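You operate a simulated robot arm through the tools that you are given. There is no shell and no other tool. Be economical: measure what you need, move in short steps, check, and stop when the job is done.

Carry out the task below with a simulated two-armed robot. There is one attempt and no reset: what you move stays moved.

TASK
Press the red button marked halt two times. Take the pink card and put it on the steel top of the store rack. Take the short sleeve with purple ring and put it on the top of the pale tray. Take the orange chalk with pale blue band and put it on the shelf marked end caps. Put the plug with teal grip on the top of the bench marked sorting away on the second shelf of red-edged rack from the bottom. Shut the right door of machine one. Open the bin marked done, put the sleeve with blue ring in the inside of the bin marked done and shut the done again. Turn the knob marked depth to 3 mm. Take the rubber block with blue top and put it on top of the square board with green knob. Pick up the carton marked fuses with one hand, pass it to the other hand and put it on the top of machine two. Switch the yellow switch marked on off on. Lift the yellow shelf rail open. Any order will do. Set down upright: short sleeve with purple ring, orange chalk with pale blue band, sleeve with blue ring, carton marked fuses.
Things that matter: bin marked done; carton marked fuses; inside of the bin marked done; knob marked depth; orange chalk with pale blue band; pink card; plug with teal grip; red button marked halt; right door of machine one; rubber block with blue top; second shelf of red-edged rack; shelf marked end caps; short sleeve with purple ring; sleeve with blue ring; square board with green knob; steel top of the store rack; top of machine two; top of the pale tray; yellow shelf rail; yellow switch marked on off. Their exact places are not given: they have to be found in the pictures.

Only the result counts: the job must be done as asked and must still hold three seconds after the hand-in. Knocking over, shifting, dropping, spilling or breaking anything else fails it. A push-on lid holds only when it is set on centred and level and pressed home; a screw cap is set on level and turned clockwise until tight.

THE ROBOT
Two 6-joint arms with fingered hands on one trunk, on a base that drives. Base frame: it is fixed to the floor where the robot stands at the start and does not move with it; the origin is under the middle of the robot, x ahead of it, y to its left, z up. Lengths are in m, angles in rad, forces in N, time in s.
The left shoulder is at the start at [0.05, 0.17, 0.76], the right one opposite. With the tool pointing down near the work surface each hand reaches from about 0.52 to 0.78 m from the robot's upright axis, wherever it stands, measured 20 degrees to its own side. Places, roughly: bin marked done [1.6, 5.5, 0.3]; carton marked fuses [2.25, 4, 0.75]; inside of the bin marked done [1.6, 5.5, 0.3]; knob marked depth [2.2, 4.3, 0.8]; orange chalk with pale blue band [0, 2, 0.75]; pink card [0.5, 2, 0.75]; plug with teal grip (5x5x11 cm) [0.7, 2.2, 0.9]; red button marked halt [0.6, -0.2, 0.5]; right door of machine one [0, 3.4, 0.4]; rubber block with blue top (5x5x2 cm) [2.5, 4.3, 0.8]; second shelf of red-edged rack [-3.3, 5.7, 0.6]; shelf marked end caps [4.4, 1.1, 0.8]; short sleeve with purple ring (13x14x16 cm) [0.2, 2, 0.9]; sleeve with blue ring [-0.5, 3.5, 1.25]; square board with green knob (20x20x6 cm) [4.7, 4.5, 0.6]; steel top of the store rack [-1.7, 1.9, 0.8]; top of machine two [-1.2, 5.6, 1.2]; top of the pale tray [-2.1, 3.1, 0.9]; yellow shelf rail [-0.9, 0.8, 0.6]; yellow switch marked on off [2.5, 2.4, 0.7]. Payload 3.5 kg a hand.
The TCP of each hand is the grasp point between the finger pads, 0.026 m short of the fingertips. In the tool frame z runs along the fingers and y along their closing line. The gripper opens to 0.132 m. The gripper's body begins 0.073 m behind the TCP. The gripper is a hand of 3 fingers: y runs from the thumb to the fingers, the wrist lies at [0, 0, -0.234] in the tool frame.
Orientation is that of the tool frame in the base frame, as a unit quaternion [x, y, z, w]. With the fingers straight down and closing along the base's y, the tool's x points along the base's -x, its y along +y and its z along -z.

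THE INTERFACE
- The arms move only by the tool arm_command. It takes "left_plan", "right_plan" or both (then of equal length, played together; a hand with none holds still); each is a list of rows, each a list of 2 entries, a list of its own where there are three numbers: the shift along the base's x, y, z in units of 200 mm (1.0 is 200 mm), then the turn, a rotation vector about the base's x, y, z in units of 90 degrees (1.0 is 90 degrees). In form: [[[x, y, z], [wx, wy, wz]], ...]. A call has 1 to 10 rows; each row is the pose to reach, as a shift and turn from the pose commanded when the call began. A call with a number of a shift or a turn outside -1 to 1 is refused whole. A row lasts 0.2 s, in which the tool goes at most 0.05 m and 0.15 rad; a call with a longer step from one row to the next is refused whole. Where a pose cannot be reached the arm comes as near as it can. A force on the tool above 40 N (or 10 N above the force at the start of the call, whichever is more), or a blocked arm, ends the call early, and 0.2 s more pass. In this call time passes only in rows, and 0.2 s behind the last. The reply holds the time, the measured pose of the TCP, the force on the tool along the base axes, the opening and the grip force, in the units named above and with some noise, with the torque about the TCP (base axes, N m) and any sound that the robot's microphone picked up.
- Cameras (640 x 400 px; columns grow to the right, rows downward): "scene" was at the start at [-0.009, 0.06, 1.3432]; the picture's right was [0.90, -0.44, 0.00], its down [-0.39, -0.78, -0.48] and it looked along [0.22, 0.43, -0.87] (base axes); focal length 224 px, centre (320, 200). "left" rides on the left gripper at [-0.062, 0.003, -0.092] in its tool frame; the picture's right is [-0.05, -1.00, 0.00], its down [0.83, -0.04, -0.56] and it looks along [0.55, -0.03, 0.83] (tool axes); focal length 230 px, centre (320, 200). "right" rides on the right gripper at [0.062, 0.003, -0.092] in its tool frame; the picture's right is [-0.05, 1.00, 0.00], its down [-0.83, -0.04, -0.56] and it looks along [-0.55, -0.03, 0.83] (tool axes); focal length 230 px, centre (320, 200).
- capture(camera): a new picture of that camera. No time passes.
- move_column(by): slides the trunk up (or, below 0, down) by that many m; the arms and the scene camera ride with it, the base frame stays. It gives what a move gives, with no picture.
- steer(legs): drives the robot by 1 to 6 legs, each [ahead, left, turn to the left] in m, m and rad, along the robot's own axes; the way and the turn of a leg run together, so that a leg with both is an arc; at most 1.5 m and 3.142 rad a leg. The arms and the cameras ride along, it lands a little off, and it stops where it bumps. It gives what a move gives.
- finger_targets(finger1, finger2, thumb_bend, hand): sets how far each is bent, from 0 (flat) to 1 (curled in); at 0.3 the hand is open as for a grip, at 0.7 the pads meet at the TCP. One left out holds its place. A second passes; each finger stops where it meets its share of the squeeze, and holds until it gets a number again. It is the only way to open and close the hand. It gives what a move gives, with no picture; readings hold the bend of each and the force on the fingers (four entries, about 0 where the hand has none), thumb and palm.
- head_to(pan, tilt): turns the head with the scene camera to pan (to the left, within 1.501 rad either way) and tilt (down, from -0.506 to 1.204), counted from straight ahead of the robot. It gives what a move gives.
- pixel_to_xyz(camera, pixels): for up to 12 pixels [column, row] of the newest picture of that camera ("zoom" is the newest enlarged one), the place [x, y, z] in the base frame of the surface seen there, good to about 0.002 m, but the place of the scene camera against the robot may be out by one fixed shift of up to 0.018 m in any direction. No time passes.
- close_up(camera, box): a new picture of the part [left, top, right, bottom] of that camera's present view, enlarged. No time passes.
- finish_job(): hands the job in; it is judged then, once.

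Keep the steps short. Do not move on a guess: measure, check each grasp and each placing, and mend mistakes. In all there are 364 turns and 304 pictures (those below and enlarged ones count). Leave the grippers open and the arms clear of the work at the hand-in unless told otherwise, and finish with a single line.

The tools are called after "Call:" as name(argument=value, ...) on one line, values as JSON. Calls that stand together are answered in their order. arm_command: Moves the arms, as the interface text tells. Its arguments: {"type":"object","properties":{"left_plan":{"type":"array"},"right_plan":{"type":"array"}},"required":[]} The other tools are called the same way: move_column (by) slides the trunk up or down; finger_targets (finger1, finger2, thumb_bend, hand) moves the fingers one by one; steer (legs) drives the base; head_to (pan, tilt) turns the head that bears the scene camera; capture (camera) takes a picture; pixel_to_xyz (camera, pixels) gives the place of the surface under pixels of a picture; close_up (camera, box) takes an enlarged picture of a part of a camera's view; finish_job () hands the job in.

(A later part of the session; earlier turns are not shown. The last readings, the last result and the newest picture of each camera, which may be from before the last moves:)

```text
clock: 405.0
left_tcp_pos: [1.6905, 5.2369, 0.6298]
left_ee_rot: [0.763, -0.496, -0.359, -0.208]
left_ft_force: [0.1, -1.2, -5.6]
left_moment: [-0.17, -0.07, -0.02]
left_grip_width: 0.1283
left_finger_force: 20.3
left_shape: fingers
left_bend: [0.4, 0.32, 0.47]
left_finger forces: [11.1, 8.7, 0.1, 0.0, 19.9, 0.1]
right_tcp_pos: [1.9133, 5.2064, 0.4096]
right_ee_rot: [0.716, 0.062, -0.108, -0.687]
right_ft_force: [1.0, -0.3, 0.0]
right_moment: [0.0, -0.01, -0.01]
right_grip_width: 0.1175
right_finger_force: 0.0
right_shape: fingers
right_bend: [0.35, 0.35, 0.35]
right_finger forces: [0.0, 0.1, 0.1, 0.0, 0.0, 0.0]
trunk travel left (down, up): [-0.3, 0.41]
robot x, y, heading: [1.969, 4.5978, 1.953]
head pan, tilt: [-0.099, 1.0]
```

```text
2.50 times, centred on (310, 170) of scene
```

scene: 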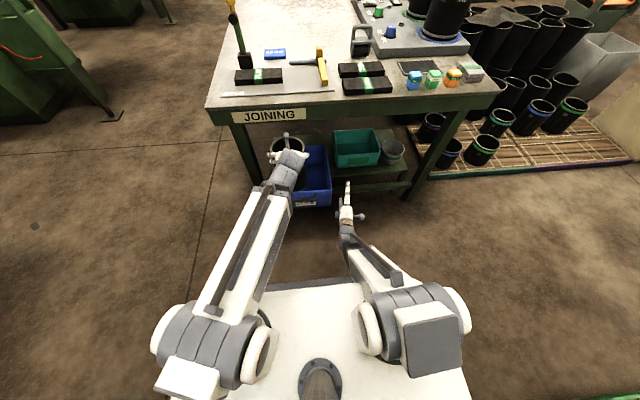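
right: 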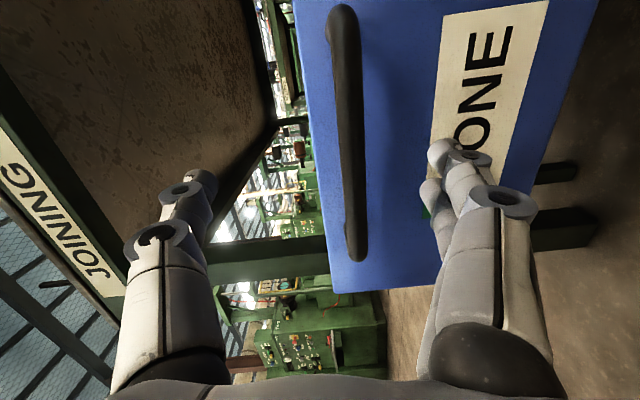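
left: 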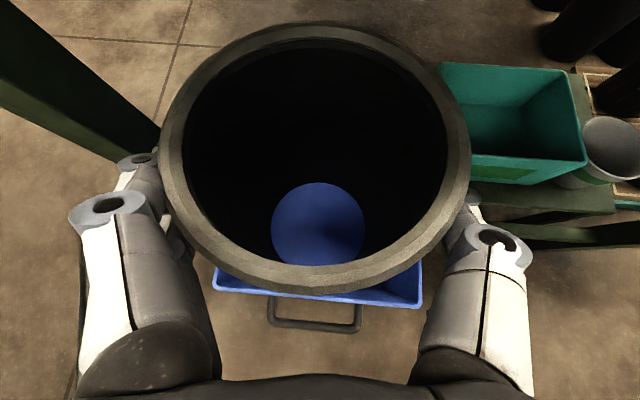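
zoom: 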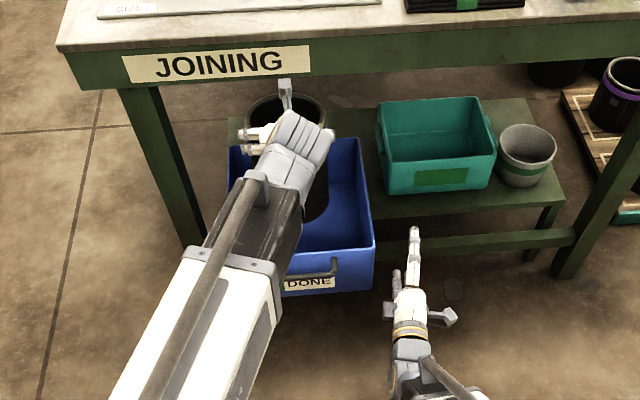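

Sleeve is inside the bin's opening. I'll lower it 170 mm, then creep down to contact.

Call:
arm_command(left_plan=[[[0, 0, -0.22], [0, 0, 0]], [[0, 0, -0.45], [0, 0, 0]], [[0, 0, -0.68], [0, 0, 0]], [[0, 0, -0.85], [0, 0, 0]]])

Call:
capture(camera="left")

```text
clock: 406.0
left_tcp_pos: [1.6928, 5.2375, 0.4581]
left_ee_rot: [0.762, -0.497, -0.359, -0.208]
left_ft_force: [0.6, 0.5, -6.3]
left_moment: [-0.08, -0.07, -0.01]
left_grip_width: 0.1285
left_finger_force: 19.2
left_shape: fingers
left_bend: [0.4, 0.32, 0.47]
left_finger forces: [11.2, 8.3, 0.0, 0.1, 19.6, 0.0]
right_tcp_pos: [1.9134, 5.206, 0.4099]
right_ee_rot: [0.716, 0.062, -0.109, -0.687]
right_ft_force: [0.1, 0.1, 0.7]
right_moment: [0.0, 0.0, 0.0]
right_grip_width: 0.1177
right_finger_force: 0.1
right_shape: fingers
right_bend: [0.35, 0.35, 0.35]
right_finger forces: [0.1, 0.0, 0.0, 0.0, 0.1, 0.0]
trunk travel left (down, up): [-0.3, 0.41]
robot x, y, heading: [1.9685, 4.5936, 1.96]
head pan, tilt: [-0.099, 1.0]
```

```text
139 pictures are left
```

left: 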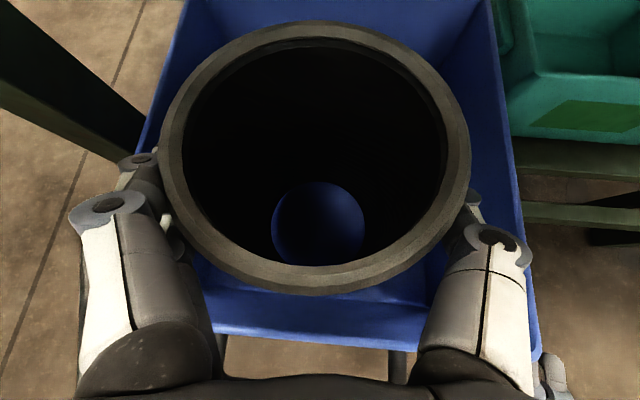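

Call:
arm_command(left_plan=[[[0, 0, -0.05], [0, 0, 0]], [[0, 0, -0.1], [0, 0, 0]], [[0, 0, -0.125], [0, 0, 0]], [[0, 0, -0.15], [0, 0, 0]], [[0, 0, -0.165], [0, 0, 0]], [[0, 0, -0.18], [0, 0, 0]]])

```text
clock: 407.4
left_tcp_pos: [1.6934, 5.2391, 0.4281]
left_ee_rot: [0.761, -0.496, -0.362, -0.211]
left_ft_force: [2.6, 1.9, 37.1]
left_moment: [0.32, -0.04, 0.02]
left_grip_width: 0.1287
left_finger_force: 17.7
left_shape: fingers
left_bend: [0.41, 0.32, 0.48]
left_finger forces: [9.8, 6.9, 0.0, 0.1, 19.4, 0.0]
right_tcp_pos: [1.9146, 5.2051, 0.4127]
right_ee_rot: [0.715, 0.063, -0.109, -0.688]
right_ft_force: [0.1, -1.1, 0.3]
right_moment: [-0.01, -0.02, -0.03]
right_grip_width: 0.1176
right_finger_force: 0.1
right_shape: fingers
right_bend: [0.35, 0.35, 0.35]
right_finger forces: [0.1, 0.1, 0.0, 0.0, 0.0, 0.0]
trunk travel left (down, up): [-0.3, 0.41]
robot x, y, heading: [1.9685, 4.5931, 1.958]
head pan, tilt: [-0.099, 1.0]
```

It rests on the bin floor (37 N at the expected height). I'll ease up 4 mm, open the hand, and rise straight up.

Call:
arm_command(left_plan=[[[0, 0, 0.02], [0, 0, 0]]])

Call:
finger_targets(hand="left", finger1=0.15, finger2=0.15, thumb_bend=0.2)

Call:
capture(camera="left")

```text
clock: 407.8
left_tcp_pos: [1.6927, 5.2375, 0.4283]
left_ee_rot: [0.762, -0.496, -0.36, -0.21]
left_ft_force: [5.1, 3.5, 25.1]
left_moment: [0.27, -0.05, -0.04]
left_grip_width: 0.1286
left_finger_force: 18.3
left_shape: fingers
left_bend: [0.41, 0.32, 0.48]
left_finger forces: [9.0, 6.4, 0.0, 0.1, 21.4, 0.0]
right_tcp_pos: [1.914, 5.2051, 0.4123]
right_ee_rot: [0.716, 0.062, -0.108, -0.687]
right_ft_force: [-0.2, -0.2, 0.9]
right_moment: [0.0, 0.01, -0.01]
right_grip_width: 0.1176
right_finger_force: 0.1
right_shape: fingers
right_bend: [0.35, 0.35, 0.35]
right_finger forces: [0.0, 0.0, 0.1, 0.1, 0.0, 0.1]
trunk travel left (down, up): [-0.3, 0.41]
robot x, y, heading: [1.9685, 4.5944, 1.962]
head pan, tilt: [-0.099, 1.0]
```

```text
clock: 408.8
left_tcp_pos: [1.6923, 5.238, 0.4277]
left_ee_rot: [0.763, -0.496, -0.359, -0.208]
left_ft_force: [0.2, -0.3, -0.9]
left_moment: [0.02, -0.01, 0.01]
left_grip_width: 0.1601
left_finger_force: 0.0
left_shape: fingers
left_bend: [0.15, 0.15, 0.2]
left_finger forces: [0.1, 0.0, 0.0, 0.0, 0.1, 0.0]
right_tcp_pos: [1.9124, 5.206, 0.4111]
right_ee_rot: [0.716, 0.062, -0.109, -0.687]
right_ft_force: [0.2, -0.5, 0.1]
right_moment: [0.0, -0.03, 0.0]
right_grip_width: 0.1176
right_finger_force: 0.0
right_shape: fingers
right_bend: [0.35, 0.35, 0.35]
right_finger forces: [0.0, 0.0, 0.0, 0.1, 0.1, 0.1]
trunk travel left (down, up): [-0.3, 0.41]
robot x, y, heading: [1.9661, 4.5885, 1.957]
head pan, tilt: [-0.099, 1.0]
```

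```text
138 pictures are left
```

left: 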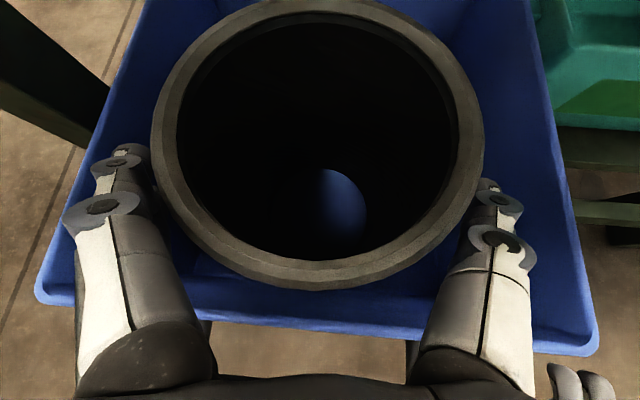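

Call:
arm_command(left_plan=[[[0, 0, 0.15], [0, 0, 0]], [[0, 0, 0.35], [0, 0, 0]], [[0, 0, 0.55], [0, 0, 0]], [[0, 0, 0.75], [0, 0, 0]]])

Call:
arm_command(left_plan=[[[0.05, -0.2, 0], [0, 0, 0]], [[0.1, -0.4, 0.05], [0, 0, 0]], [[0.15, -0.6, 0.2], [0, 0, 0]], [[0.15, -0.7, 0.4], [0, 0, 0]]])

Call:
close_up(camera="scene", box=[200, 90, 420, 250])

```text
clock: 409.8
left_tcp_pos: [1.6945, 5.236, 0.5767]
left_ee_rot: [0.763, -0.497, -0.359, -0.207]
left_ft_force: [-0.3, 0.6, 0.2]
left_moment: [-0.01, 0.03, -0.01]
left_grip_width: 0.1601
left_finger_force: 0.0
left_shape: fingers
left_bend: [0.15, 0.15, 0.2]
left_finger forces: [0.0, 0.0, 0.0, 0.0, 0.1, 0.0]
right_tcp_pos: [1.9131, 5.2057, 0.4109]
right_ee_rot: [0.716, 0.062, -0.108, -0.687]
right_ft_force: [-0.6, 0.3, 0.6]
right_moment: [0.02, -0.01, 0.02]
right_grip_width: 0.1176
right_finger_force: 0.1
right_shape: fingers
right_bend: [0.35, 0.35, 0.35]
right_finger forces: [0.1, 0.0, 0.1, 0.0, 0.1, 0.1]
trunk travel left (down, up): [-0.3, 0.41]
robot x, y, heading: [1.9718, 4.5934, 1.956]
head pan, tilt: [-0.099, 1.0]
```

```text
refused: row 3 steps farther than a row can; nothing moved
```

```text
2.50 times, centred on (310, 170) of scene
```

zoom: 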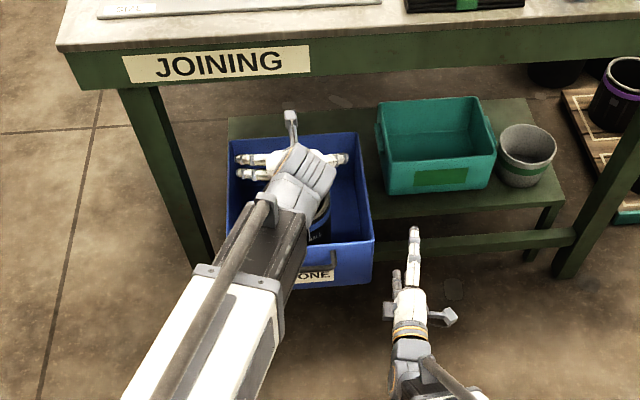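

I'll draw the left hand back toward me in smaller steps.

Call:
arm_command(left_plan=[[[0.05, -0.2, 0], [0, 0, 0]], [[0.1, -0.4, 0], [0, 0, 0]], [[0.12, -0.6, 0.05], [0, 0, 0]], [[0.12, -0.7, 0.25], [0, 0, 0]], [[0.1, -0.75, 0.45], [0, 0, 0]]])

Call:
close_up(camera="scene", box=[200, 90, 420, 250])

```text
clock: 411.0
left_tcp_pos: [1.7121, 5.157, 0.6687]
left_ee_rot: [0.763, -0.496, -0.359, -0.206]
left_ft_force: [0.1, 0.2, 0.5]
left_moment: [0.0, 0.0, 0.02]
left_grip_width: 0.1602
left_finger_force: 0.1
left_shape: fingers
left_bend: [0.15, 0.15, 0.2]
left_finger forces: [0.1, 0.0, 0.0, 0.0, 0.0, 0.0]
left hand out of reach, approached as far as the arm can: row 3, 4, 5
right_tcp_pos: [1.9123, 5.2053, 0.411]
right_ee_rot: [0.716, 0.062, -0.109, -0.687]
right_ft_force: [0.0, 0.2, 0.8]
right_moment: [0.02, 0.02, -0.02]
right_grip_width: 0.1177
right_finger_force: 0.1
right_shape: fingers
right_bend: [0.35, 0.35, 0.35]
right_finger forces: [0.0, 0.0, 0.1, 0.1, 0.1, 0.1]
trunk travel left (down, up): [-0.3, 0.41]
robot x, y, heading: [1.9685, 4.5928, 1.957]
head pan, tilt: [-0.099, 1.0]
```

```text
2.50 times, centred on (310, 170) of scene
```

zoom: 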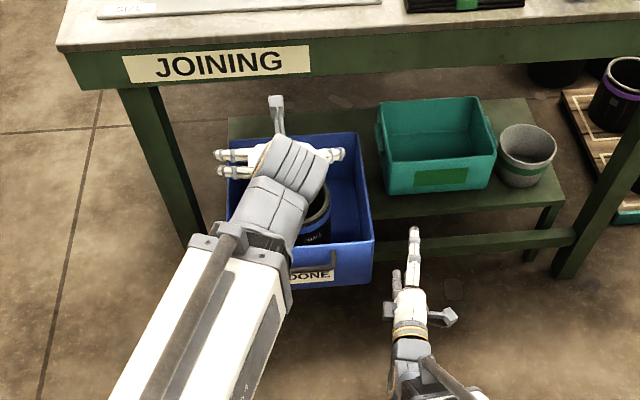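

The sleeve stands in the bin. To push it shut I'll turn the left hand to point down in front of the bin and make a fist.

Call:
arm_command(left_plan=[[[0.03, -0.08, 0.05], [-0.084, -0.034, 0]], [[0.07, -0.17, 0.1], [-0.168, -0.069, 0]], [[0.11, -0.27, 0.1], [-0.252, -0.103, 0]], [[0.15, -0.37, 0.1], [-0.336, -0.137, 0]], [[0.19, -0.47, 0.1], [-0.42, -0.171, 0]], [[0.22, -0.56, 0.1], [-0.5, -0.204, 0]]])

Call:
finger_targets(hand="left", finger1=0.72, finger2=0.72, thumb_bend=0.72)

Call:
close_up(camera="scene", box=[200, 90, 420, 250])

```text
clock: 412.4
left_tcp_pos: [1.7569, 5.0443, 0.6903]
left_ee_rot: [0.83, -0.556, -0.018, 0.025]
left_ft_force: [0.7, -0.7, -0.9]
left_moment: [-0.04, 0.0, 0.01]
left_grip_width: 0.1599
left_finger_force: 0.1
left_shape: fingers
left_bend: [0.15, 0.15, 0.2]
left_finger forces: [0.0, 0.1, 0.0, 0.1, 0.0, 0.0]
right_tcp_pos: [1.9137, 5.2057, 0.411]
right_ee_rot: [0.716, 0.062, -0.108, -0.687]
right_ft_force: [-0.4, -0.9, 0.5]
right_moment: [-0.02, 0.03, -0.01]
right_grip_width: 0.1173
right_finger_force: 0.1
right_shape: fingers
right_bend: [0.35, 0.35, 0.35]
right_finger forces: [0.0, 0.0, 0.1, 0.0, 0.1, 0.1]
trunk travel left (down, up): [-0.3, 0.41]
robot x, y, heading: [1.9676, 4.5927, 1.953]
head pan, tilt: [-0.099, 1.0]
```

```text
clock: 413.4
left_tcp_pos: [1.7571, 5.0449, 0.6902]
left_ee_rot: [0.83, -0.557, -0.02, 0.025]
left_ft_force: [0.4, 0.0, -0.1]
left_moment: [0.02, 0.01, -0.02]
left_grip_width: 0.001
left_finger_force: 0.0
left_shape: fingers
left_bend: [0.72, 0.72, 0.72]
left_finger forces: [0.0, 0.1, 0.0, 0.0, 0.0, 0.0]
right_tcp_pos: [1.9131, 5.2061, 0.412]
right_ee_rot: [0.716, 0.062, -0.108, -0.687]
right_ft_force: [-0.2, 0.1, 0.0]
right_moment: [-0.02, 0.01, 0.03]
right_grip_width: 0.1178
right_finger_force: 0.0
right_shape: fingers
right_bend: [0.35, 0.35, 0.35]
right_finger forces: [0.0, 0.0, 0.0, 0.0, 0.0, 0.0]
trunk travel left (down, up): [-0.3, 0.41]
robot x, y, heading: [1.9674, 4.5981, 1.953]
head pan, tilt: [-0.099, 1.0]
```

```text
2.50 times, centred on (310, 170) of scene
```

zoom: 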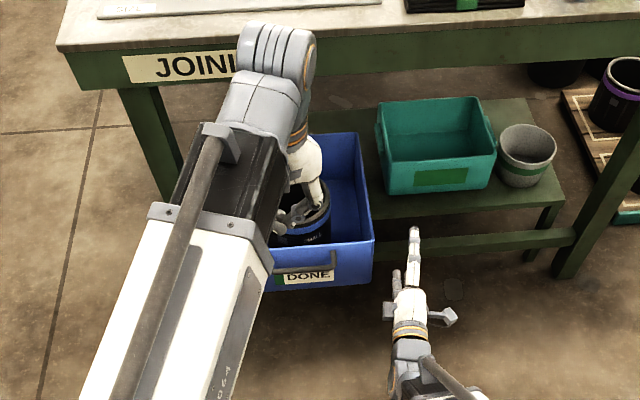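

Call:
arm_command(left_plan=[[[0, 0, -0.22], [0, 0, 0]], [[0, 0, -0.45], [0, 0, 0]], [[0, 0, -0.68], [0, 0, 0]], [[0, 0, -0.9], [0, 0, 0]]])

Call:
capture(camera="left")

```text
clock: 414.4
left_tcp_pos: [1.7563, 5.0447, 0.5073]
left_ee_rot: [0.83, -0.557, -0.021, 0.023]
left_ft_force: [0.3, 0.8, -0.5]
left_moment: [-0.03, -0.02, 0.03]
left_grip_width: 0.0009
left_finger_force: 0.1
left_shape: fingers
left_bend: [0.72, 0.72, 0.72]
left_finger forces: [0.1, 0.1, 0.0, 0.0, 0.0, 0.0]
right_tcp_pos: [1.913, 5.206, 0.41]
right_ee_rot: [0.716, 0.061, -0.109, -0.687]
right_ft_force: [0.2, -0.4, 0.1]
right_moment: [0.03, 0.01, 0.01]
right_grip_width: 0.1174
right_finger_force: 0.0
right_shape: fingers
right_bend: [0.35, 0.35, 0.35]
right_finger forces: [0.1, 0.0, 0.1, 0.1, 0.0, 0.1]
trunk travel left (down, up): [-0.3, 0.41]
robot x, y, heading: [1.9661, 4.5901, 1.958]
head pan, tilt: [-0.099, 1.0]
```

```text
134 pictures are left
```

left: 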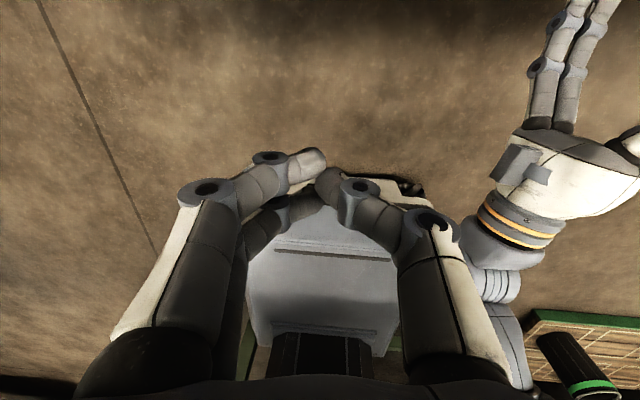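

Call:
arm_command(left_plan=[[[0, 0, -0.2], [0, 0, 0]], [[0, 0, -0.4], [0, 0, 0]], [[0, 0, -0.62], [0, 0, 0]]])

Call:
close_up(camera="scene", box=[200, 90, 420, 250])

```text
clock: 415.2
left_tcp_pos: [1.7571, 5.0431, 0.3864]
left_ee_rot: [0.83, -0.556, -0.021, 0.025]
left_ft_force: [0.3, 0.3, -0.6]
left_moment: [0.01, 0.02, 0.04]
left_grip_width: 0.0009
left_finger_force: 0.1
left_shape: fingers
left_bend: [0.72, 0.72, 0.72]
left_finger forces: [0.0, 0.0, 0.0, 0.1, 0.0, 0.0]
right_tcp_pos: [1.9126, 5.2065, 0.4107]
right_ee_rot: [0.716, 0.062, -0.108, -0.686]
right_ft_force: [-0.6, -0.5, 0.1]
right_moment: [0.0, 0.02, 0.01]
right_grip_width: 0.1178
right_finger_force: 0.1
right_shape: fingers
right_bend: [0.35, 0.35, 0.35]
right_finger forces: [0.1, 0.0, 0.0, 0.0, 0.1, 0.0]
trunk travel left (down, up): [-0.3, 0.41]
robot x, y, heading: [1.9658, 4.5945, 1.954]
head pan, tilt: [-0.099, 1.0]
```

```text
2.50 times, centred on (310, 170) of scene
```

zoom: 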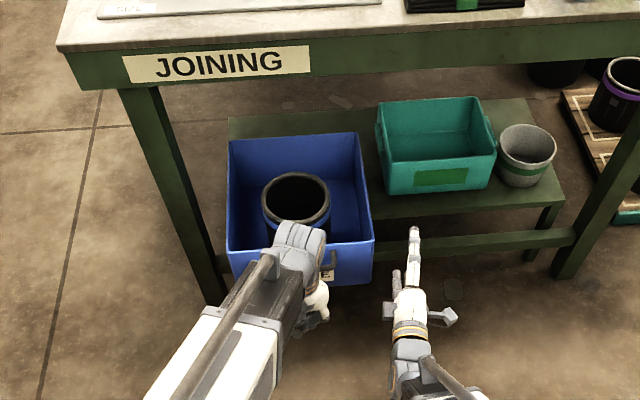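

The sleeve is upright in the bin. I'll push the bin's handle inward slowly, 20 mm per step.

Call:
arm_command(left_plan=[[[-0.038, 0.093, 0], [0, 0, 0]], [[-0.076, 0.186, 0], [0, 0, 0]], [[-0.113, 0.28, 0], [0, 0, 0]], [[-0.15, 0.37, 0], [0, 0, 0]], [[-0.19, 0.465, 0], [0, 0, 0]], [[-0.226, 0.556, 0], [0, 0, 0]], [[-0.264, 0.65, 0], [0, 0, 0]], [[-0.3, 0.74, 0], [0, 0, 0]], [[-0.34, 0.835, 0], [0, 0, 0]], [[-0.377, 0.926, 0], [0, 0, 0]]])

Call:
close_up(camera="scene", box=[200, 90, 420, 250])

```text
clock: 417.4
left_tcp_pos: [1.682, 5.2296, 0.3856]
left_ee_rot: [0.83, -0.556, -0.02, 0.024]
left_ft_force: [0.3, 0.2, -0.1]
left_moment: [-0.02, -0.03, 0.01]
left_grip_width: 0.0009
left_finger_force: 0.1
left_shape: fingers
left_bend: [0.72, 0.72, 0.72]
left_finger forces: [0.1, 0.0, 0.0, 0.0, 0.0, 0.1]
right_tcp_pos: [1.9143, 5.2054, 0.4109]
right_ee_rot: [0.716, 0.062, -0.108, -0.687]
right_ft_force: [0.1, 0.6, -0.2]
right_moment: [-0.02, 0.0, 0.0]
right_grip_width: 0.1177
right_finger_force: 0.0
right_shape: fingers
right_bend: [0.35, 0.35, 0.35]
right_finger forces: [0.0, 0.0, 0.0, 0.0, 0.0, 0.1]
trunk travel left (down, up): [-0.3, 0.41]
robot x, y, heading: [1.968, 4.5937, 1.959]
head pan, tilt: [-0.099, 1.0]
```

```text
2.50 times, centred on (310, 170) of scene
```

zoom: 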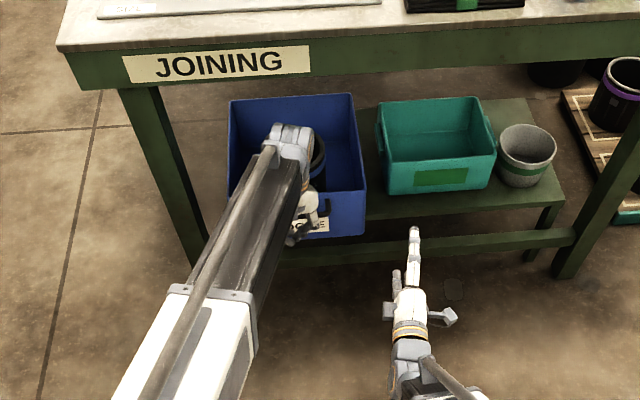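

I'll lower 25 mm (to clear the apron) and push on until it stops.

Call:
arm_command(left_plan=[[[0, 0, -0.12], [0, 0, 0]], [[-0.038, 0.093, -0.12], [0, 0, 0]], [[-0.076, 0.186, -0.12], [0, 0, 0]], [[-0.113, 0.28, -0.12], [0, 0, 0]], [[-0.15, 0.37, -0.12], [0, 0, 0]], [[-0.17, 0.42, -0.12], [0, 0, 0]], [[-0.19, 0.465, -0.12], [0, 0, 0]], [[-0.21, 0.51, -0.12], [0, 0, 0]]])

Call:
close_up(camera="scene", box=[200, 90, 420, 250])

```text
clock: 419.2
left_tcp_pos: [1.6644, 5.2291, 0.3836]
left_ee_rot: [0.83, -0.557, -0.02, 0.023]
left_ft_force: [-0.3, -1.0, -0.1]
left_moment: [0.07, -0.02, 0.0]
left_grip_width: 0.0006
left_finger_force: 0.0
left_shape: fingers
left_bend: [0.72, 0.72, 0.72]
left_finger forces: [0.1, 0.1, 0.0, 0.0, 0.0, 0.0]
left hand out of reach, approached as far as the arm can: row 1, 2, 3, 4, 5, 6, 7, 8
right_tcp_pos: [1.9139, 5.2049, 0.4112]
right_ee_rot: [0.716, 0.062, -0.108, -0.687]
right_ft_force: [0.1, -0.3, -0.5]
right_moment: [0.01, -0.06, 0.02]
right_grip_width: 0.1177
right_finger_force: 0.0
right_shape: fingers
right_bend: [0.35, 0.35, 0.35]
right_finger forces: [0.1, 0.0, 0.0, 0.1, 0.0, 0.1]
trunk travel left (down, up): [-0.3, 0.41]
robot x, y, heading: [1.9693, 4.5928, 1.955]
head pan, tilt: [-0.099, 1.0]
```

```text
2.50 times, centred on (310, 170) of scene
```

zoom: 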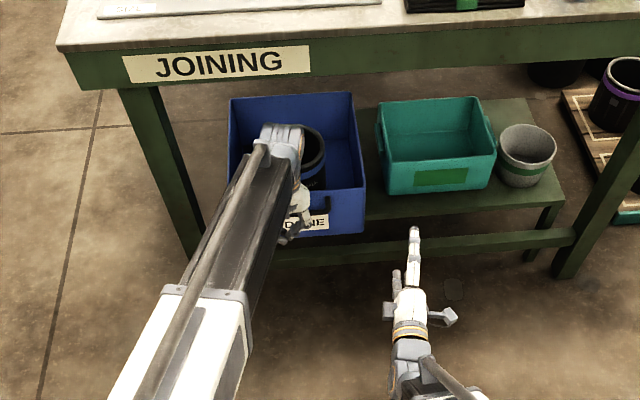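

The arm is at its reach, so I'll drive ahead slowly to finish the push.

Call:
steer(legs=[[0.05, 0, 0], [0.05, 0, 0]])

Call:
close_up(camera="scene", box=[200, 90, 420, 250])

```text
clock: 420.8
left_tcp_pos: [1.6267, 5.3101, 0.3794]
left_ee_rot: [0.832, -0.554, -0.012, 0.032]
left_ft_force: [-0.6, -6.9, 0.1]
left_moment: [0.07, -0.01, 0.18]
left_grip_width: 0.0034
left_finger_force: 2.9
left_shape: fingers
left_bend: [0.71, 0.72, 0.72]
left_finger forces: [5.4, 0.0, 0.0, 0.0, 0.0, 0.0]
right_tcp_pos: [1.875, 5.2971, 0.411]
right_ee_rot: [0.716, 0.063, -0.109, -0.687]
right_ft_force: [-0.1, -0.1, 0.3]
right_moment: [0.07, 0.02, 0.01]
right_grip_width: 0.1178
right_finger_force: 0.0
right_shape: fingers
right_bend: [0.35, 0.35, 0.35]
right_finger forces: [0.0, 0.0, 0.0, 0.1, 0.1, 0.0]
trunk travel left (down, up): [-0.3, 0.41]
robot x, y, heading: [1.9294, 4.686, 1.964]
head pan, tilt: [-0.099, 1.0]
stopped in leg 2: the force on the tool passed its limit at 52 N (the readings are from after the stop); the commanded pose is now the measured one
```

```text
2.50 times, centred on (310, 170) of scene
```

zoom: 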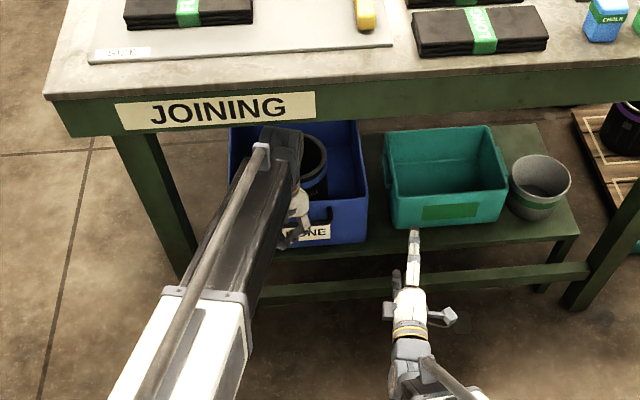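

Force stop reached: likely home. I'll measure the bin's front corner versus the original closed value (v≈4.374 scene).

Call:
pixel_to_xyz(camera="zoom", pixels=[[366, 199], [355, 202], [340, 205], [320, 235], [315, 150]])

```text
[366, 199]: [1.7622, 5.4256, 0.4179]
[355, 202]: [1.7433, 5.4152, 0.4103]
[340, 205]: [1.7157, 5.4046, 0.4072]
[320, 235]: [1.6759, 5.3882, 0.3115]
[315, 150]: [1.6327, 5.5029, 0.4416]
```

The bin front is back at its original closed position (v 4.368 both times), sleeve upright. I'll back off and raise the hands clear of the table.

Call:
steer(legs=[[-0.085, 0, 0]])

Call:
arm_command(left_plan=[[[0.038, -0.093, 0], [0, 0, 0]], [[0.113, -0.28, 0], [0, 0, 0]], [[0.19, -0.465, 0], [0, 0, 0]], [[0.264, -0.65, 0], [0, 0, 0]], [[0.3, -0.74, 0.2], [0, 0, 0]], [[0.3, -0.74, 0.44], [0, 0, 0]], [[0.3, -0.74, 0.68], [0, 0, 0]], [[0.3, -0.74, 0.92], [0, 0, 0]]])

Call:
close_up(camera="scene", box=[200, 90, 420, 250])

```text
clock: 421.9
left_tcp_pos: [1.6589, 5.2346, 0.3797]
left_ee_rot: [0.832, -0.554, -0.013, 0.031]
left_ft_force: [0.6, 0.1, 0.6]
left_moment: [0.0, 0.03, -0.02]
left_grip_width: 0.0012
left_finger_force: 0.1
left_shape: fingers
left_bend: [0.72, 0.72, 0.72]
left_finger forces: [0.0, 0.0, 0.1, 0.0, 0.0, 0.0]
right_tcp_pos: [1.9065, 5.219, 0.4107]
right_ee_rot: [0.716, 0.063, -0.11, -0.686]
right_ft_force: [0.3, 0.0, -0.8]
right_moment: [-0.01, -0.04, 0.02]
right_grip_width: 0.1176
right_finger_force: 0.1
right_shape: fingers
right_bend: [0.35, 0.35, 0.35]
right_finger forces: [0.0, 0.1, 0.0, 0.0, 0.1, 0.1]
trunk travel left (down, up): [-0.3, 0.41]
robot x, y, heading: [1.9617, 4.6053, 1.955]
head pan, tilt: [-0.099, 1.0]
```

```text
clock: 423.6
left_tcp_pos: [1.7198, 5.0822, 0.5631]
left_ee_rot: [0.832, -0.553, -0.012, 0.032]
left_ft_force: [-0.3, 0.1, 0.0]
left_moment: [0.0, 0.02, 0.0]
left_grip_width: 0.001
left_finger_force: 0.1
left_shape: fingers
left_bend: [0.72, 0.72, 0.72]
left_finger forces: [0.1, 0.0, 0.0, 0.0, 0.0, 0.0]
right_tcp_pos: [1.9058, 5.219, 0.4099]
right_ee_rot: [0.716, 0.062, -0.109, -0.687]
right_ft_force: [0.0, -0.1, 0.6]
right_moment: [0.0, 0.01, 0.0]
right_grip_width: 0.1176
right_finger_force: 0.0
right_shape: fingers
right_bend: [0.35, 0.35, 0.35]
right_finger forces: [0.0, 0.1, 0.1, 0.1, 0.0, 0.1]
trunk travel left (down, up): [-0.3, 0.41]
robot x, y, heading: [1.961, 4.6063, 1.962]
head pan, tilt: [-0.099, 1.0]
```

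```text
2.50 times, centred on (310, 170) of scene
```

zoom: 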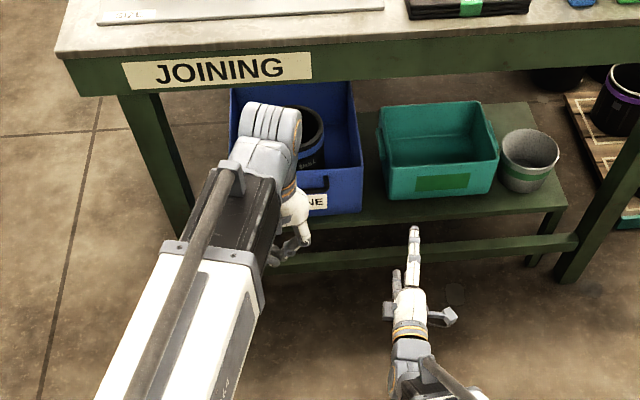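

The bin stays shut with the sleeve upright inside. I'll raise the trunk, then restore the right hand to pointing down.

Call:
move_column(by=0.4)

Call:
arm_command(right_plan=[[[0, 0, 0], [-0.034, 0.088, 0]], [[0, 0, 0], [-0.068, 0.176, 0]], [[0, 0, 0], [-0.102, 0.264, 0]], [[0, 0, 0], [-0.136, 0.352, 0]], [[0, 0, 0], [-0.17, 0.44, 0]], [[0, 0, 0], [-0.204, 0.528, 0]], [[0, 0, 0], [-0.238, 0.616, 0]], [[0, 0, 0], [-0.272, 0.704, 0]], [[0, 0, 0], [-0.306, 0.792, 0]], [[0, 0, 0], [-0.34, 0.88, 0]]])

Call:
arm_command(right_plan=[[[0, 0, 0.1], [-0.087, -0.036, 0]], [[0, 0, 0.2], [-0.175, -0.071, 0]], [[0, 0, 0.3], [-0.262, -0.107, 0]], [[0, 0, 0.4], [-0.35, -0.143, 0]], [[0, 0, 0.5], [-0.437, -0.178, 0]], [[0, 0, 0.6], [-0.525, -0.214, 0]], [[0, 0, 0.7], [-0.612, -0.249, 0]], [[0, 0, 0.8], [-0.7, -0.285, 0]], [[0, 0, 0.9], [-0.787, -0.32, 0]], [[0, 0, 1], [-0.875, -0.356, 0]]])

Call:
arm_command(left_plan=[[[0, 0, 0.2], [0, 0, 0]], [[0, 0, 0.4], [0, 0, 0]], [[0, 0, 0.6], [0, 0, 0]], [[0, 0, 0.8], [0, 0, 0]]])

```text
clock: 427.5
left_tcp_pos: [1.7191, 5.0828, 0.9625]
left_ee_rot: [0.832, -0.554, -0.013, 0.031]
left_ft_force: [-0.8, 0.6, 0.5]
left_moment: [0.0, 0.0, -0.01]
left_grip_width: 0.0012
left_finger_force: 0.0
left_shape: fingers
left_bend: [0.72, 0.72, 0.72]
left_finger forces: [0.0, 0.1, 0.0, 0.0, 0.0, 0.0]
right_tcp_pos: [1.9077, 5.2201, 0.811]
right_ee_rot: [0.716, 0.063, -0.109, -0.686]
right_ft_force: [0.4, 0.2, -0.4]
right_moment: [0.0, -0.02, -0.01]
right_grip_width: 0.118
right_finger_force: 0.1
right_shape: fingers
right_bend: [0.35, 0.35, 0.35]
right_finger forces: [0.2, 0.0, 0.1, 0.0, 0.0, 0.0]
trunk travel left (down, up): [-0.7, 0.01]
robot x, y, heading: [1.9625, 4.604, 1.957]
head pan, tilt: [-0.099, 1.0]
```

```text
clock: 429.7
left_tcp_pos: [1.7199, 5.082, 0.9619]
left_ee_rot: [0.832, -0.554, -0.013, 0.032]
left_ft_force: [-0.7, -0.3, -0.6]
left_moment: [0.0, 0.0, -0.03]
left_grip_width: 0.0013
left_finger_force: 0.0
left_shape: fingers
left_bend: [0.72, 0.72, 0.72]
left_finger forces: [0.0, 0.0, 0.1, 0.0, 0.0, 0.1]
right_tcp_pos: [1.8586, 5.2006, 0.8137]
right_ee_rot: [0.621, -0.424, -0.538, -0.381]
right_ft_force: [-0.6, 0.4, 0.3]
right_moment: [-0.03, -0.01, 0.0]
right_grip_width: 0.1175
right_finger_force: 0.1
right_shape: fingers
right_bend: [0.35, 0.35, 0.35]
right_finger forces: [0.0, 0.0, 0.0, 0.0, 0.1, 0.0]
right hand out of reach, approached as far as the arm can: row 3, 4, 5, 6, 7, 8, 9, 10
trunk travel left (down, up): [-0.7, 0.01]
robot x, y, heading: [1.9616, 4.6066, 1.956]
head pan, tilt: [-0.099, 1.0]
```

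```text
clock: 431.9
left_tcp_pos: [1.719, 5.0838, 0.9619]
left_ee_rot: [0.832, -0.554, -0.013, 0.032]
left_ft_force: [-0.4, -0.2, 0.6]
left_moment: [0.01, -0.01, 0.0]
left_grip_width: 0.0011
left_finger_force: 0.1
left_shape: fingers
left_bend: [0.72, 0.72, 0.72]
left_finger forces: [0.0, 0.0, 0.0, 0.1, 0.0, 0.0]
right_tcp_pos: [1.8584, 5.1992, 1.015]
right_ee_rot: [0.834, -0.551, 0.015, 0.013]
right_ft_force: [-0.3, -1.5, -0.4]
right_moment: [-0.03, 0.02, 0.02]
right_grip_width: 0.1181
right_finger_force: 0.1
right_shape: fingers
right_bend: [0.35, 0.35, 0.35]
right_finger forces: [0.0, 0.1, 0.1, 0.0, 0.1, 0.1]
right hand out of reach, approached as far as the arm can: row 2, 3, 4, 5
trunk travel left (down, up): [-0.7, 0.01]
robot x, y, heading: [1.9591, 4.6073, 1.96]
head pan, tilt: [-0.099, 1.0]
```

```text
clock: 432.9
left_tcp_pos: [1.7185, 5.0844, 1.1228]
left_ee_rot: [0.832, -0.554, -0.012, 0.031]
left_ft_force: [-0.1, -0.4, -0.4]
left_moment: [0.01, 0.0, 0.02]
left_grip_width: 0.0013
left_finger_force: 0.1
left_shape: fingers
left_bend: [0.72, 0.72, 0.72]
left_finger forces: [0.1, 0.1, 0.0, 0.1, 0.0, 0.0]
right_tcp_pos: [1.8592, 5.1999, 1.0141]
right_ee_rot: [0.834, -0.551, 0.014, 0.013]
right_ft_force: [0.1, -0.1, 0.4]
right_moment: [-0.01, -0.01, 0.02]
right_grip_width: 0.1183
right_finger_force: 0.2
right_shape: fingers
right_bend: [0.35, 0.35, 0.35]
right_finger forces: [0.1, 0.0, 0.1, 0.0, 0.0, 0.0]
trunk travel left (down, up): [-0.7, 0.01]
robot x, y, heading: [1.9622, 4.6057, 1.957]
head pan, tilt: [-0.099, 1.0]
```

I'll raise the right hand too, move to the middle of the gap, and turn around to face the SHEETS table's end.

Call:
arm_command(right_plan=[[[0, 0, 0.2], [0, 0, 0]], [[0, 0, 0.4], [0, 0, 0]], [[0, 0, 0.6], [0, 0, 0]]])

Call:
steer(legs=[[0.2, 0, 0], [0, -0.3, 0], [0, 0, 1.57], [0, 0, 1.57]])

Call:
head_to(pan=0, tilt=0.95)

Call:
capture(camera="scene")

```text
clock: 433.7
left_tcp_pos: [1.7182, 5.0838, 1.1221]
left_ee_rot: [0.832, -0.554, -0.013, 0.031]
left_ft_force: [0.3, -0.3, -0.2]
left_moment: [-0.01, -0.02, 0.02]
left_grip_width: 0.0013
left_finger_force: 0.0
left_shape: fingers
left_bend: [0.72, 0.72, 0.72]
left_finger forces: [0.0, 0.1, 0.1, 0.0, 0.0, 0.0]
right_tcp_pos: [1.858, 5.1986, 1.1363]
right_ee_rot: [0.835, -0.55, 0.016, 0.013]
right_ft_force: [-0.3, -0.1, -0.4]
right_moment: [0.0, 0.01, 0.03]
right_grip_width: 0.1182
right_finger_force: 0.1
right_shape: fingers
right_bend: [0.35, 0.35, 0.35]
right_finger forces: [0.1, 0.0, 0.0, 0.0, 0.0, 0.0]
trunk travel left (down, up): [-0.7, 0.01]
robot x, y, heading: [1.9601, 4.607, 1.958]
head pan, tilt: [-0.099, 1.0]
```

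```text
clock: 444.6
left_tcp_pos: [2.4133, 4.432, 1.1233]
left_ee_rot: [0.554, 0.832, 0.032, 0.013]
left_ft_force: [-0.8, -0.3, -0.3]
left_moment: [-0.01, -0.01, -0.02]
left_grip_width: 0.0011
left_finger_force: 0.1
left_shape: fingers
left_bend: [0.72, 0.72, 0.72]
left_finger forces: [0.0, 0.1, 0.1, 0.0, 0.1, 0.0]
right_tcp_pos: [2.2723, 4.3168, 1.1365]
right_ee_rot: [0.551, 0.834, 0.013, -0.014]
right_ft_force: [-0.5, 0.1, 0.1]
right_moment: [-0.01, 0.01, 0.0]
right_grip_width: 0.1181
right_finger_force: 0.0
right_shape: fingers
right_bend: [0.35, 0.35, 0.35]
right_finger forces: [0.0, 0.0, 0.0, 0.1, 0.1, 0.0]
trunk travel left (down, up): [-0.7, 0.01]
robot x, y, heading: [2.1661, 4.9095, -1.186]
head pan, tilt: [-0.099, 1.0]
```

```text
clock: 445.3
left_tcp_pos: [2.4133, 4.4303, 1.1217]
left_ee_rot: [0.553, 0.832, 0.032, 0.012]
left_ft_force: [1.0, -0.7, 0.0]
left_moment: [-0.01, -0.01, 0.01]
left_grip_width: 0.001
left_finger_force: 0.1
left_shape: fingers
left_bend: [0.72, 0.72, 0.72]
left_finger forces: [0.0, 0.0, 0.0, 0.1, 0.1, 0.0]
right_tcp_pos: [2.2718, 4.3165, 1.1354]
right_ee_rot: [0.551, 0.834, 0.012, -0.015]
right_ft_force: [0.2, -0.3, -0.5]
right_moment: [-0.01, -0.02, -0.01]
right_grip_width: 0.1181
right_finger_force: 0.1
right_shape: fingers
right_bend: [0.35, 0.35, 0.35]
right_finger forces: [0.1, 0.1, 0.0, 0.0, 0.1, 0.0]
trunk travel left (down, up): [-0.7, 0.01]
robot x, y, heading: [2.1685, 4.9073, -1.184]
head pan, tilt: [0.0, 0.949]
```

```text
128 pictures are left
```

scene: 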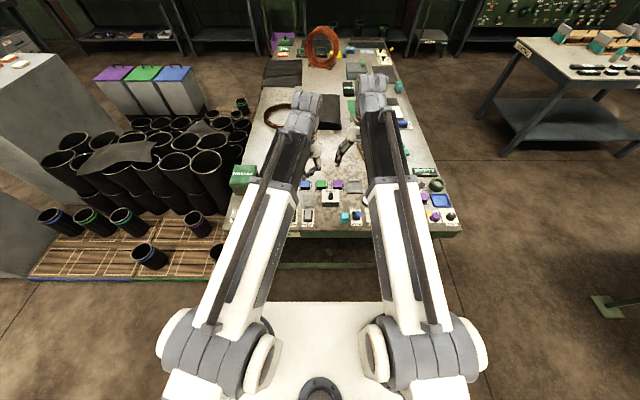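

Call:
capture(camera="right")

Call:
close_up(camera="scene", box=[220, 140, 470, 250])

```text
127 pictures are left
```

right: 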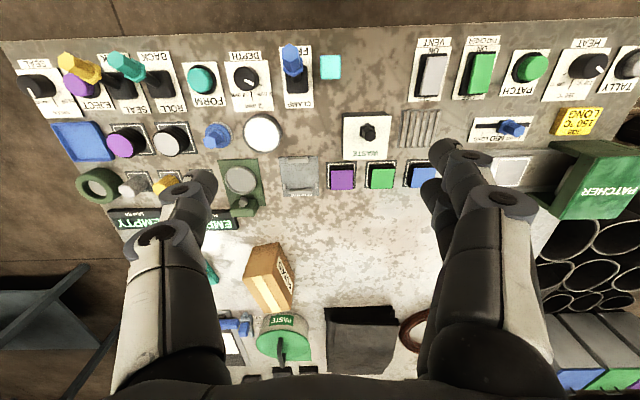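

```text
2.56 times, centred on (345, 195) of scene
```

zoom: 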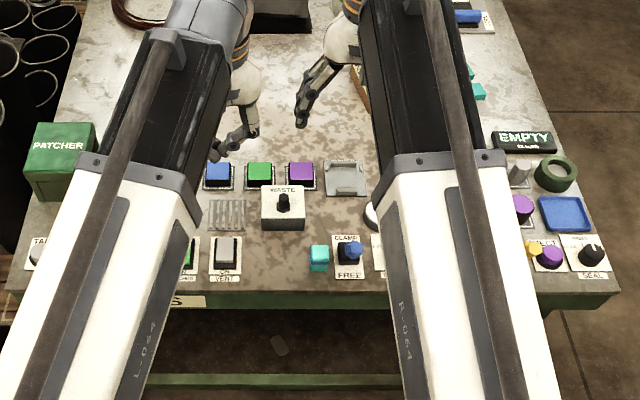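

I see DEPTH at (246,76) and the row of small blocks with purple, green, blue tops (blue at (420,175)). I'll zoom in.

Call:
close_up(camera="right", box=[200, 30, 300, 130])

Call:
pixel_to_xyz(camera="right", pixels=[[246, 76], [236, 76], [257, 76], [246, 60], [250, 105], [420, 172], [410, 165], [432, 168], [420, 186], [381, 172], [342, 172], [300, 230]])

Call:
close_up(camera="right", box=[300, 130, 460, 230])

```text
4.00 times, centred on (250, 80) of right
```

zoom: 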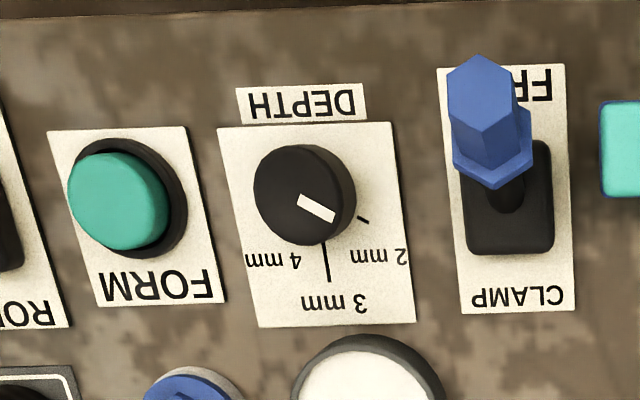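

```text
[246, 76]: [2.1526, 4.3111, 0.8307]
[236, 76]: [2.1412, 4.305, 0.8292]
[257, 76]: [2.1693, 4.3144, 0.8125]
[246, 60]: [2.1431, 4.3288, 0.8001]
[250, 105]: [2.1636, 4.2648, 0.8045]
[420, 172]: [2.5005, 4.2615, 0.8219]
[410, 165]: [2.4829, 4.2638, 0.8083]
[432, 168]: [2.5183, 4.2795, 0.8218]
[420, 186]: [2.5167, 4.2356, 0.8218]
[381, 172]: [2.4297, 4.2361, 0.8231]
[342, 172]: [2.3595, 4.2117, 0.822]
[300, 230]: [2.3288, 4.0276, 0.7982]
```

```text
4.00 times, centred on (380, 180) of right
```

zoom: 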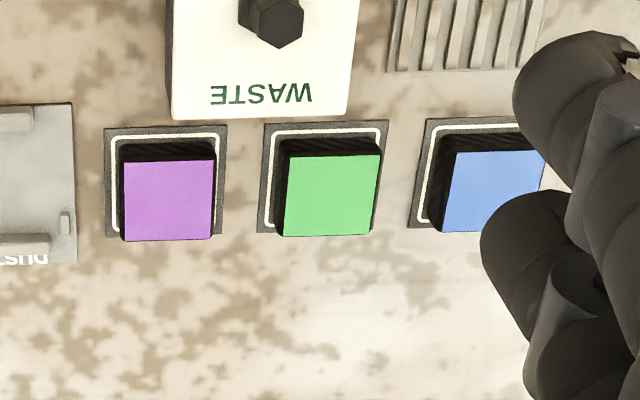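

The DEPTH pointer is at 2 mm; 3 mm lies about 45° clockwise seen from above. I'll move the right hand over the knob, straighten it, then turn it +80° so that it can turn clockwise.

Call:
arm_command(right_plan=[[[-0.15, 0, -0.1], [-0.023, -0.008, 0]], [[-0.3, 0, -0.25], [-0.023, -0.008, 0]], [[-0.45, 0, -0.4], [-0.023, -0.008, 0]], [[-0.59, -0.02, -0.55], [-0.023, -0.008, 0]], [[-0.59, -0.02, -0.75], [-0.023, -0.008, 0]], [[-0.59, -0.02, -0.95], [-0.023, -0.008, 0]]])

Call:
arm_command(right_plan=[[[0, 0, 0], [0, 0, 0.09]], [[0, 0, 0], [0, 0, 0.18]], [[0, 0, 0], [0, 0, 0.27]], [[0, 0, 0], [0, 0, 0.36]], [[0, 0, 0], [0, 0, 0.45]], [[0, 0, 0], [0, 0, 0.54]], [[0, 0, 0], [0, 0, 0.63]], [[0, 0, 0], [0, 0, 0.72]], [[0, 0, 0], [0, 0, 0.81]], [[0, 0, 0], [0, 0, 0.89]]])

Call:
finger_targets(hand="right", finger1=0.5, finger2=0.5, thumb_bend=0.5)

Call:
capture(camera="right")

```text
clock: 446.7
left_tcp_pos: [2.4127, 4.4314, 1.1223]
left_ee_rot: [0.554, 0.832, 0.031, 0.012]
left_ft_force: [0.0, -0.3, -0.5]
left_moment: [-0.02, -0.03, 0.01]
left_grip_width: 0.0013
left_finger_force: 0.1
left_shape: fingers
left_bend: [0.72, 0.72, 0.72]
left_finger forces: [0.0, 0.0, 0.0, 0.1, 0.0, 0.0]
right_tcp_pos: [2.1544, 4.3116, 0.9443]
right_ee_rot: [0.551, 0.834, 0.001, 0.0]
right_ft_force: [0.3, 0.8, 0.3]
right_moment: [0.03, 0.01, 0.0]
right_grip_width: 0.1183
right_finger_force: 0.1
right_shape: fingers
right_bend: [0.35, 0.35, 0.35]
right_finger forces: [0.0, 0.1, 0.1, 0.1, 0.1, 0.0]
trunk travel left (down, up): [-0.7, 0.01]
robot x, y, heading: [2.1668, 4.9046, -1.182]
head pan, tilt: [0.0, 0.949]
```

```text
clock: 448.9
left_tcp_pos: [2.4131, 4.4312, 1.1221]
left_ee_rot: [0.554, 0.832, 0.031, 0.013]
left_ft_force: [0.0, 0.2, 0.8]
left_moment: [0.02, -0.02, 0.02]
left_grip_width: 0.0012
left_finger_force: 0.2
left_shape: fingers
left_bend: [0.72, 0.72, 0.72]
left_finger forces: [0.0, 0.0, 0.0, 0.1, 0.0, 0.0]
right_tcp_pos: [2.1926, 4.3243, 0.9442]
right_ee_rot: [-0.103, 0.995, -0.001, -0.007]
right_ft_force: [0.7, -0.8, 0.2]
right_moment: [0.0, 0.02, -0.01]
right_grip_width: 0.118
right_finger_force: 0.1
right_shape: fingers
right_bend: [0.35, 0.35, 0.35]
right_finger forces: [0.0, 0.1, 0.1, 0.1, 0.1, 0.0]
right hand out of reach, approached as far as the arm can: row 10
trunk travel left (down, up): [-0.7, 0.01]
robot x, y, heading: [2.1647, 4.9107, -1.175]
head pan, tilt: [0.0, 0.949]
```

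```text
clock: 449.9
left_tcp_pos: [2.4131, 4.4323, 1.1227]
left_ee_rot: [0.554, 0.832, 0.031, 0.013]
left_ft_force: [0.4, 0.6, 0.2]
left_moment: [0.05, 0.0, -0.02]
left_grip_width: 0.001
left_finger_force: 0.0
left_shape: fingers
left_bend: [0.72, 0.72, 0.72]
left_finger forces: [0.0, 0.0, 0.0, 0.1, 0.0, 0.0]
right_tcp_pos: [2.1918, 4.324, 0.9454]
right_ee_rot: [-0.103, 0.995, -0.001, -0.007]
right_ft_force: [-0.1, -0.4, 0.0]
right_moment: [0.03, 0.01, -0.03]
right_grip_width: 0.0685
right_finger_force: 0.1
right_shape: fingers
right_bend: [0.5, 0.5, 0.5]
right_finger forces: [0.0, 0.0, 0.0, 0.0, 0.0, 0.0]
trunk travel left (down, up): [-0.7, 0.01]
robot x, y, heading: [2.1691, 4.9083, -1.183]
head pan, tilt: [0.0, 0.949]
```

```text
123 pictures are left
```

right: 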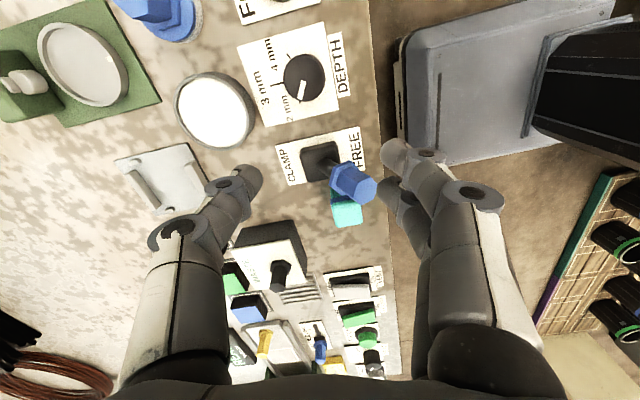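

Call:
close_up(camera="right", box=[230, 20, 370, 130])

Call:
pixel_to_xyz(camera="right", pixels=[[303, 77], [285, 77], [322, 77], [303, 57], [303, 96], [272, 90], [283, 108], [286, 56], [350, 182], [210, 108]])

```text
3.64 times, centred on (300, 75) of right
```

zoom: 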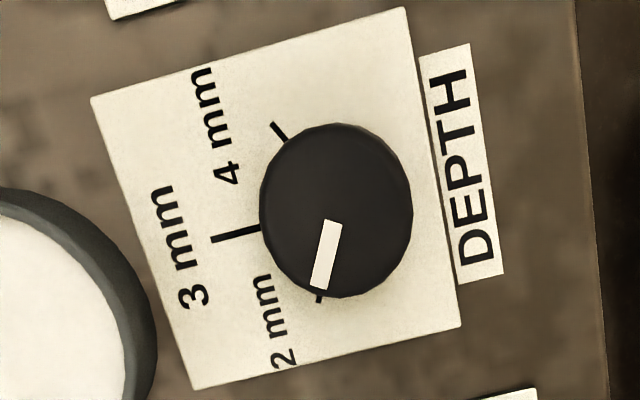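

```text
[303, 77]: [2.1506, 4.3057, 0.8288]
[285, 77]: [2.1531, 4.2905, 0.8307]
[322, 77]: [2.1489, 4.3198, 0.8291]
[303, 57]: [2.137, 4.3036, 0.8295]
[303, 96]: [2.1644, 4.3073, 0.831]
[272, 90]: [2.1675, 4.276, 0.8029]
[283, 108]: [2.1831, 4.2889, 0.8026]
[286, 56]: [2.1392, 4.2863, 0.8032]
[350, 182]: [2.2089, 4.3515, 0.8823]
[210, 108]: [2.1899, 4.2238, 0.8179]
```

Knob axis (2.151,4.306), ∅≈33 mm, top z 0.83; pointer at −2°, the 3 mm tick at −64°: a 62° clockwise turn. I'll shift the base for better reach, then centre over the knob.

Call:
steer(legs=[[-0.05, -0.12, 0]])

Call:
capture(camera="right")

```text
clock: 451.2
left_tcp_pos: [2.2833, 4.4305, 1.1229]
left_ee_rot: [0.554, 0.832, 0.031, 0.013]
left_ft_force: [-0.3, 0.2, -0.5]
left_moment: [0.01, -0.01, 0.02]
left_grip_width: 0.001
left_finger_force: 0.1
left_shape: fingers
left_bend: [0.72, 0.72, 0.72]
left_finger forces: [0.0, 0.1, 0.1, 0.1, 0.0, 0.0]
right_tcp_pos: [2.0599, 4.3262, 0.946]
right_ee_rot: [-0.103, 0.995, 0.0, -0.005]
right_ft_force: [-0.5, 0.0, 0.4]
right_moment: [-0.01, -0.03, -0.03]
right_grip_width: 0.0687
right_finger_force: 0.1
right_shape: fingers
right_bend: [0.5, 0.5, 0.5]
right_finger forces: [0.0, 0.0, 0.1, 0.0, 0.0, 0.1]
trunk travel left (down, up): [-0.7, 0.01]
robot x, y, heading: [2.0426, 4.9064, -1.179]
head pan, tilt: [0.0, 0.949]
```

```text
121 pictures are left
```

right: 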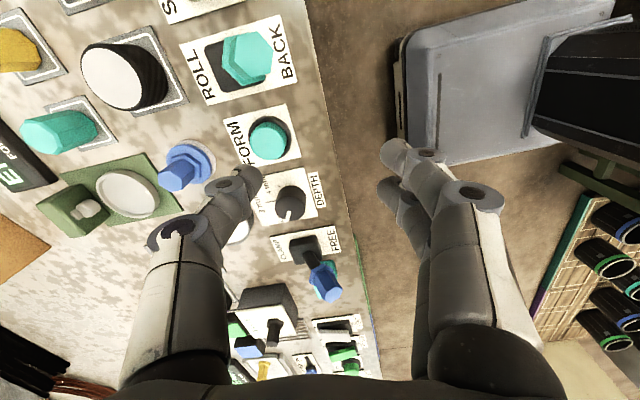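

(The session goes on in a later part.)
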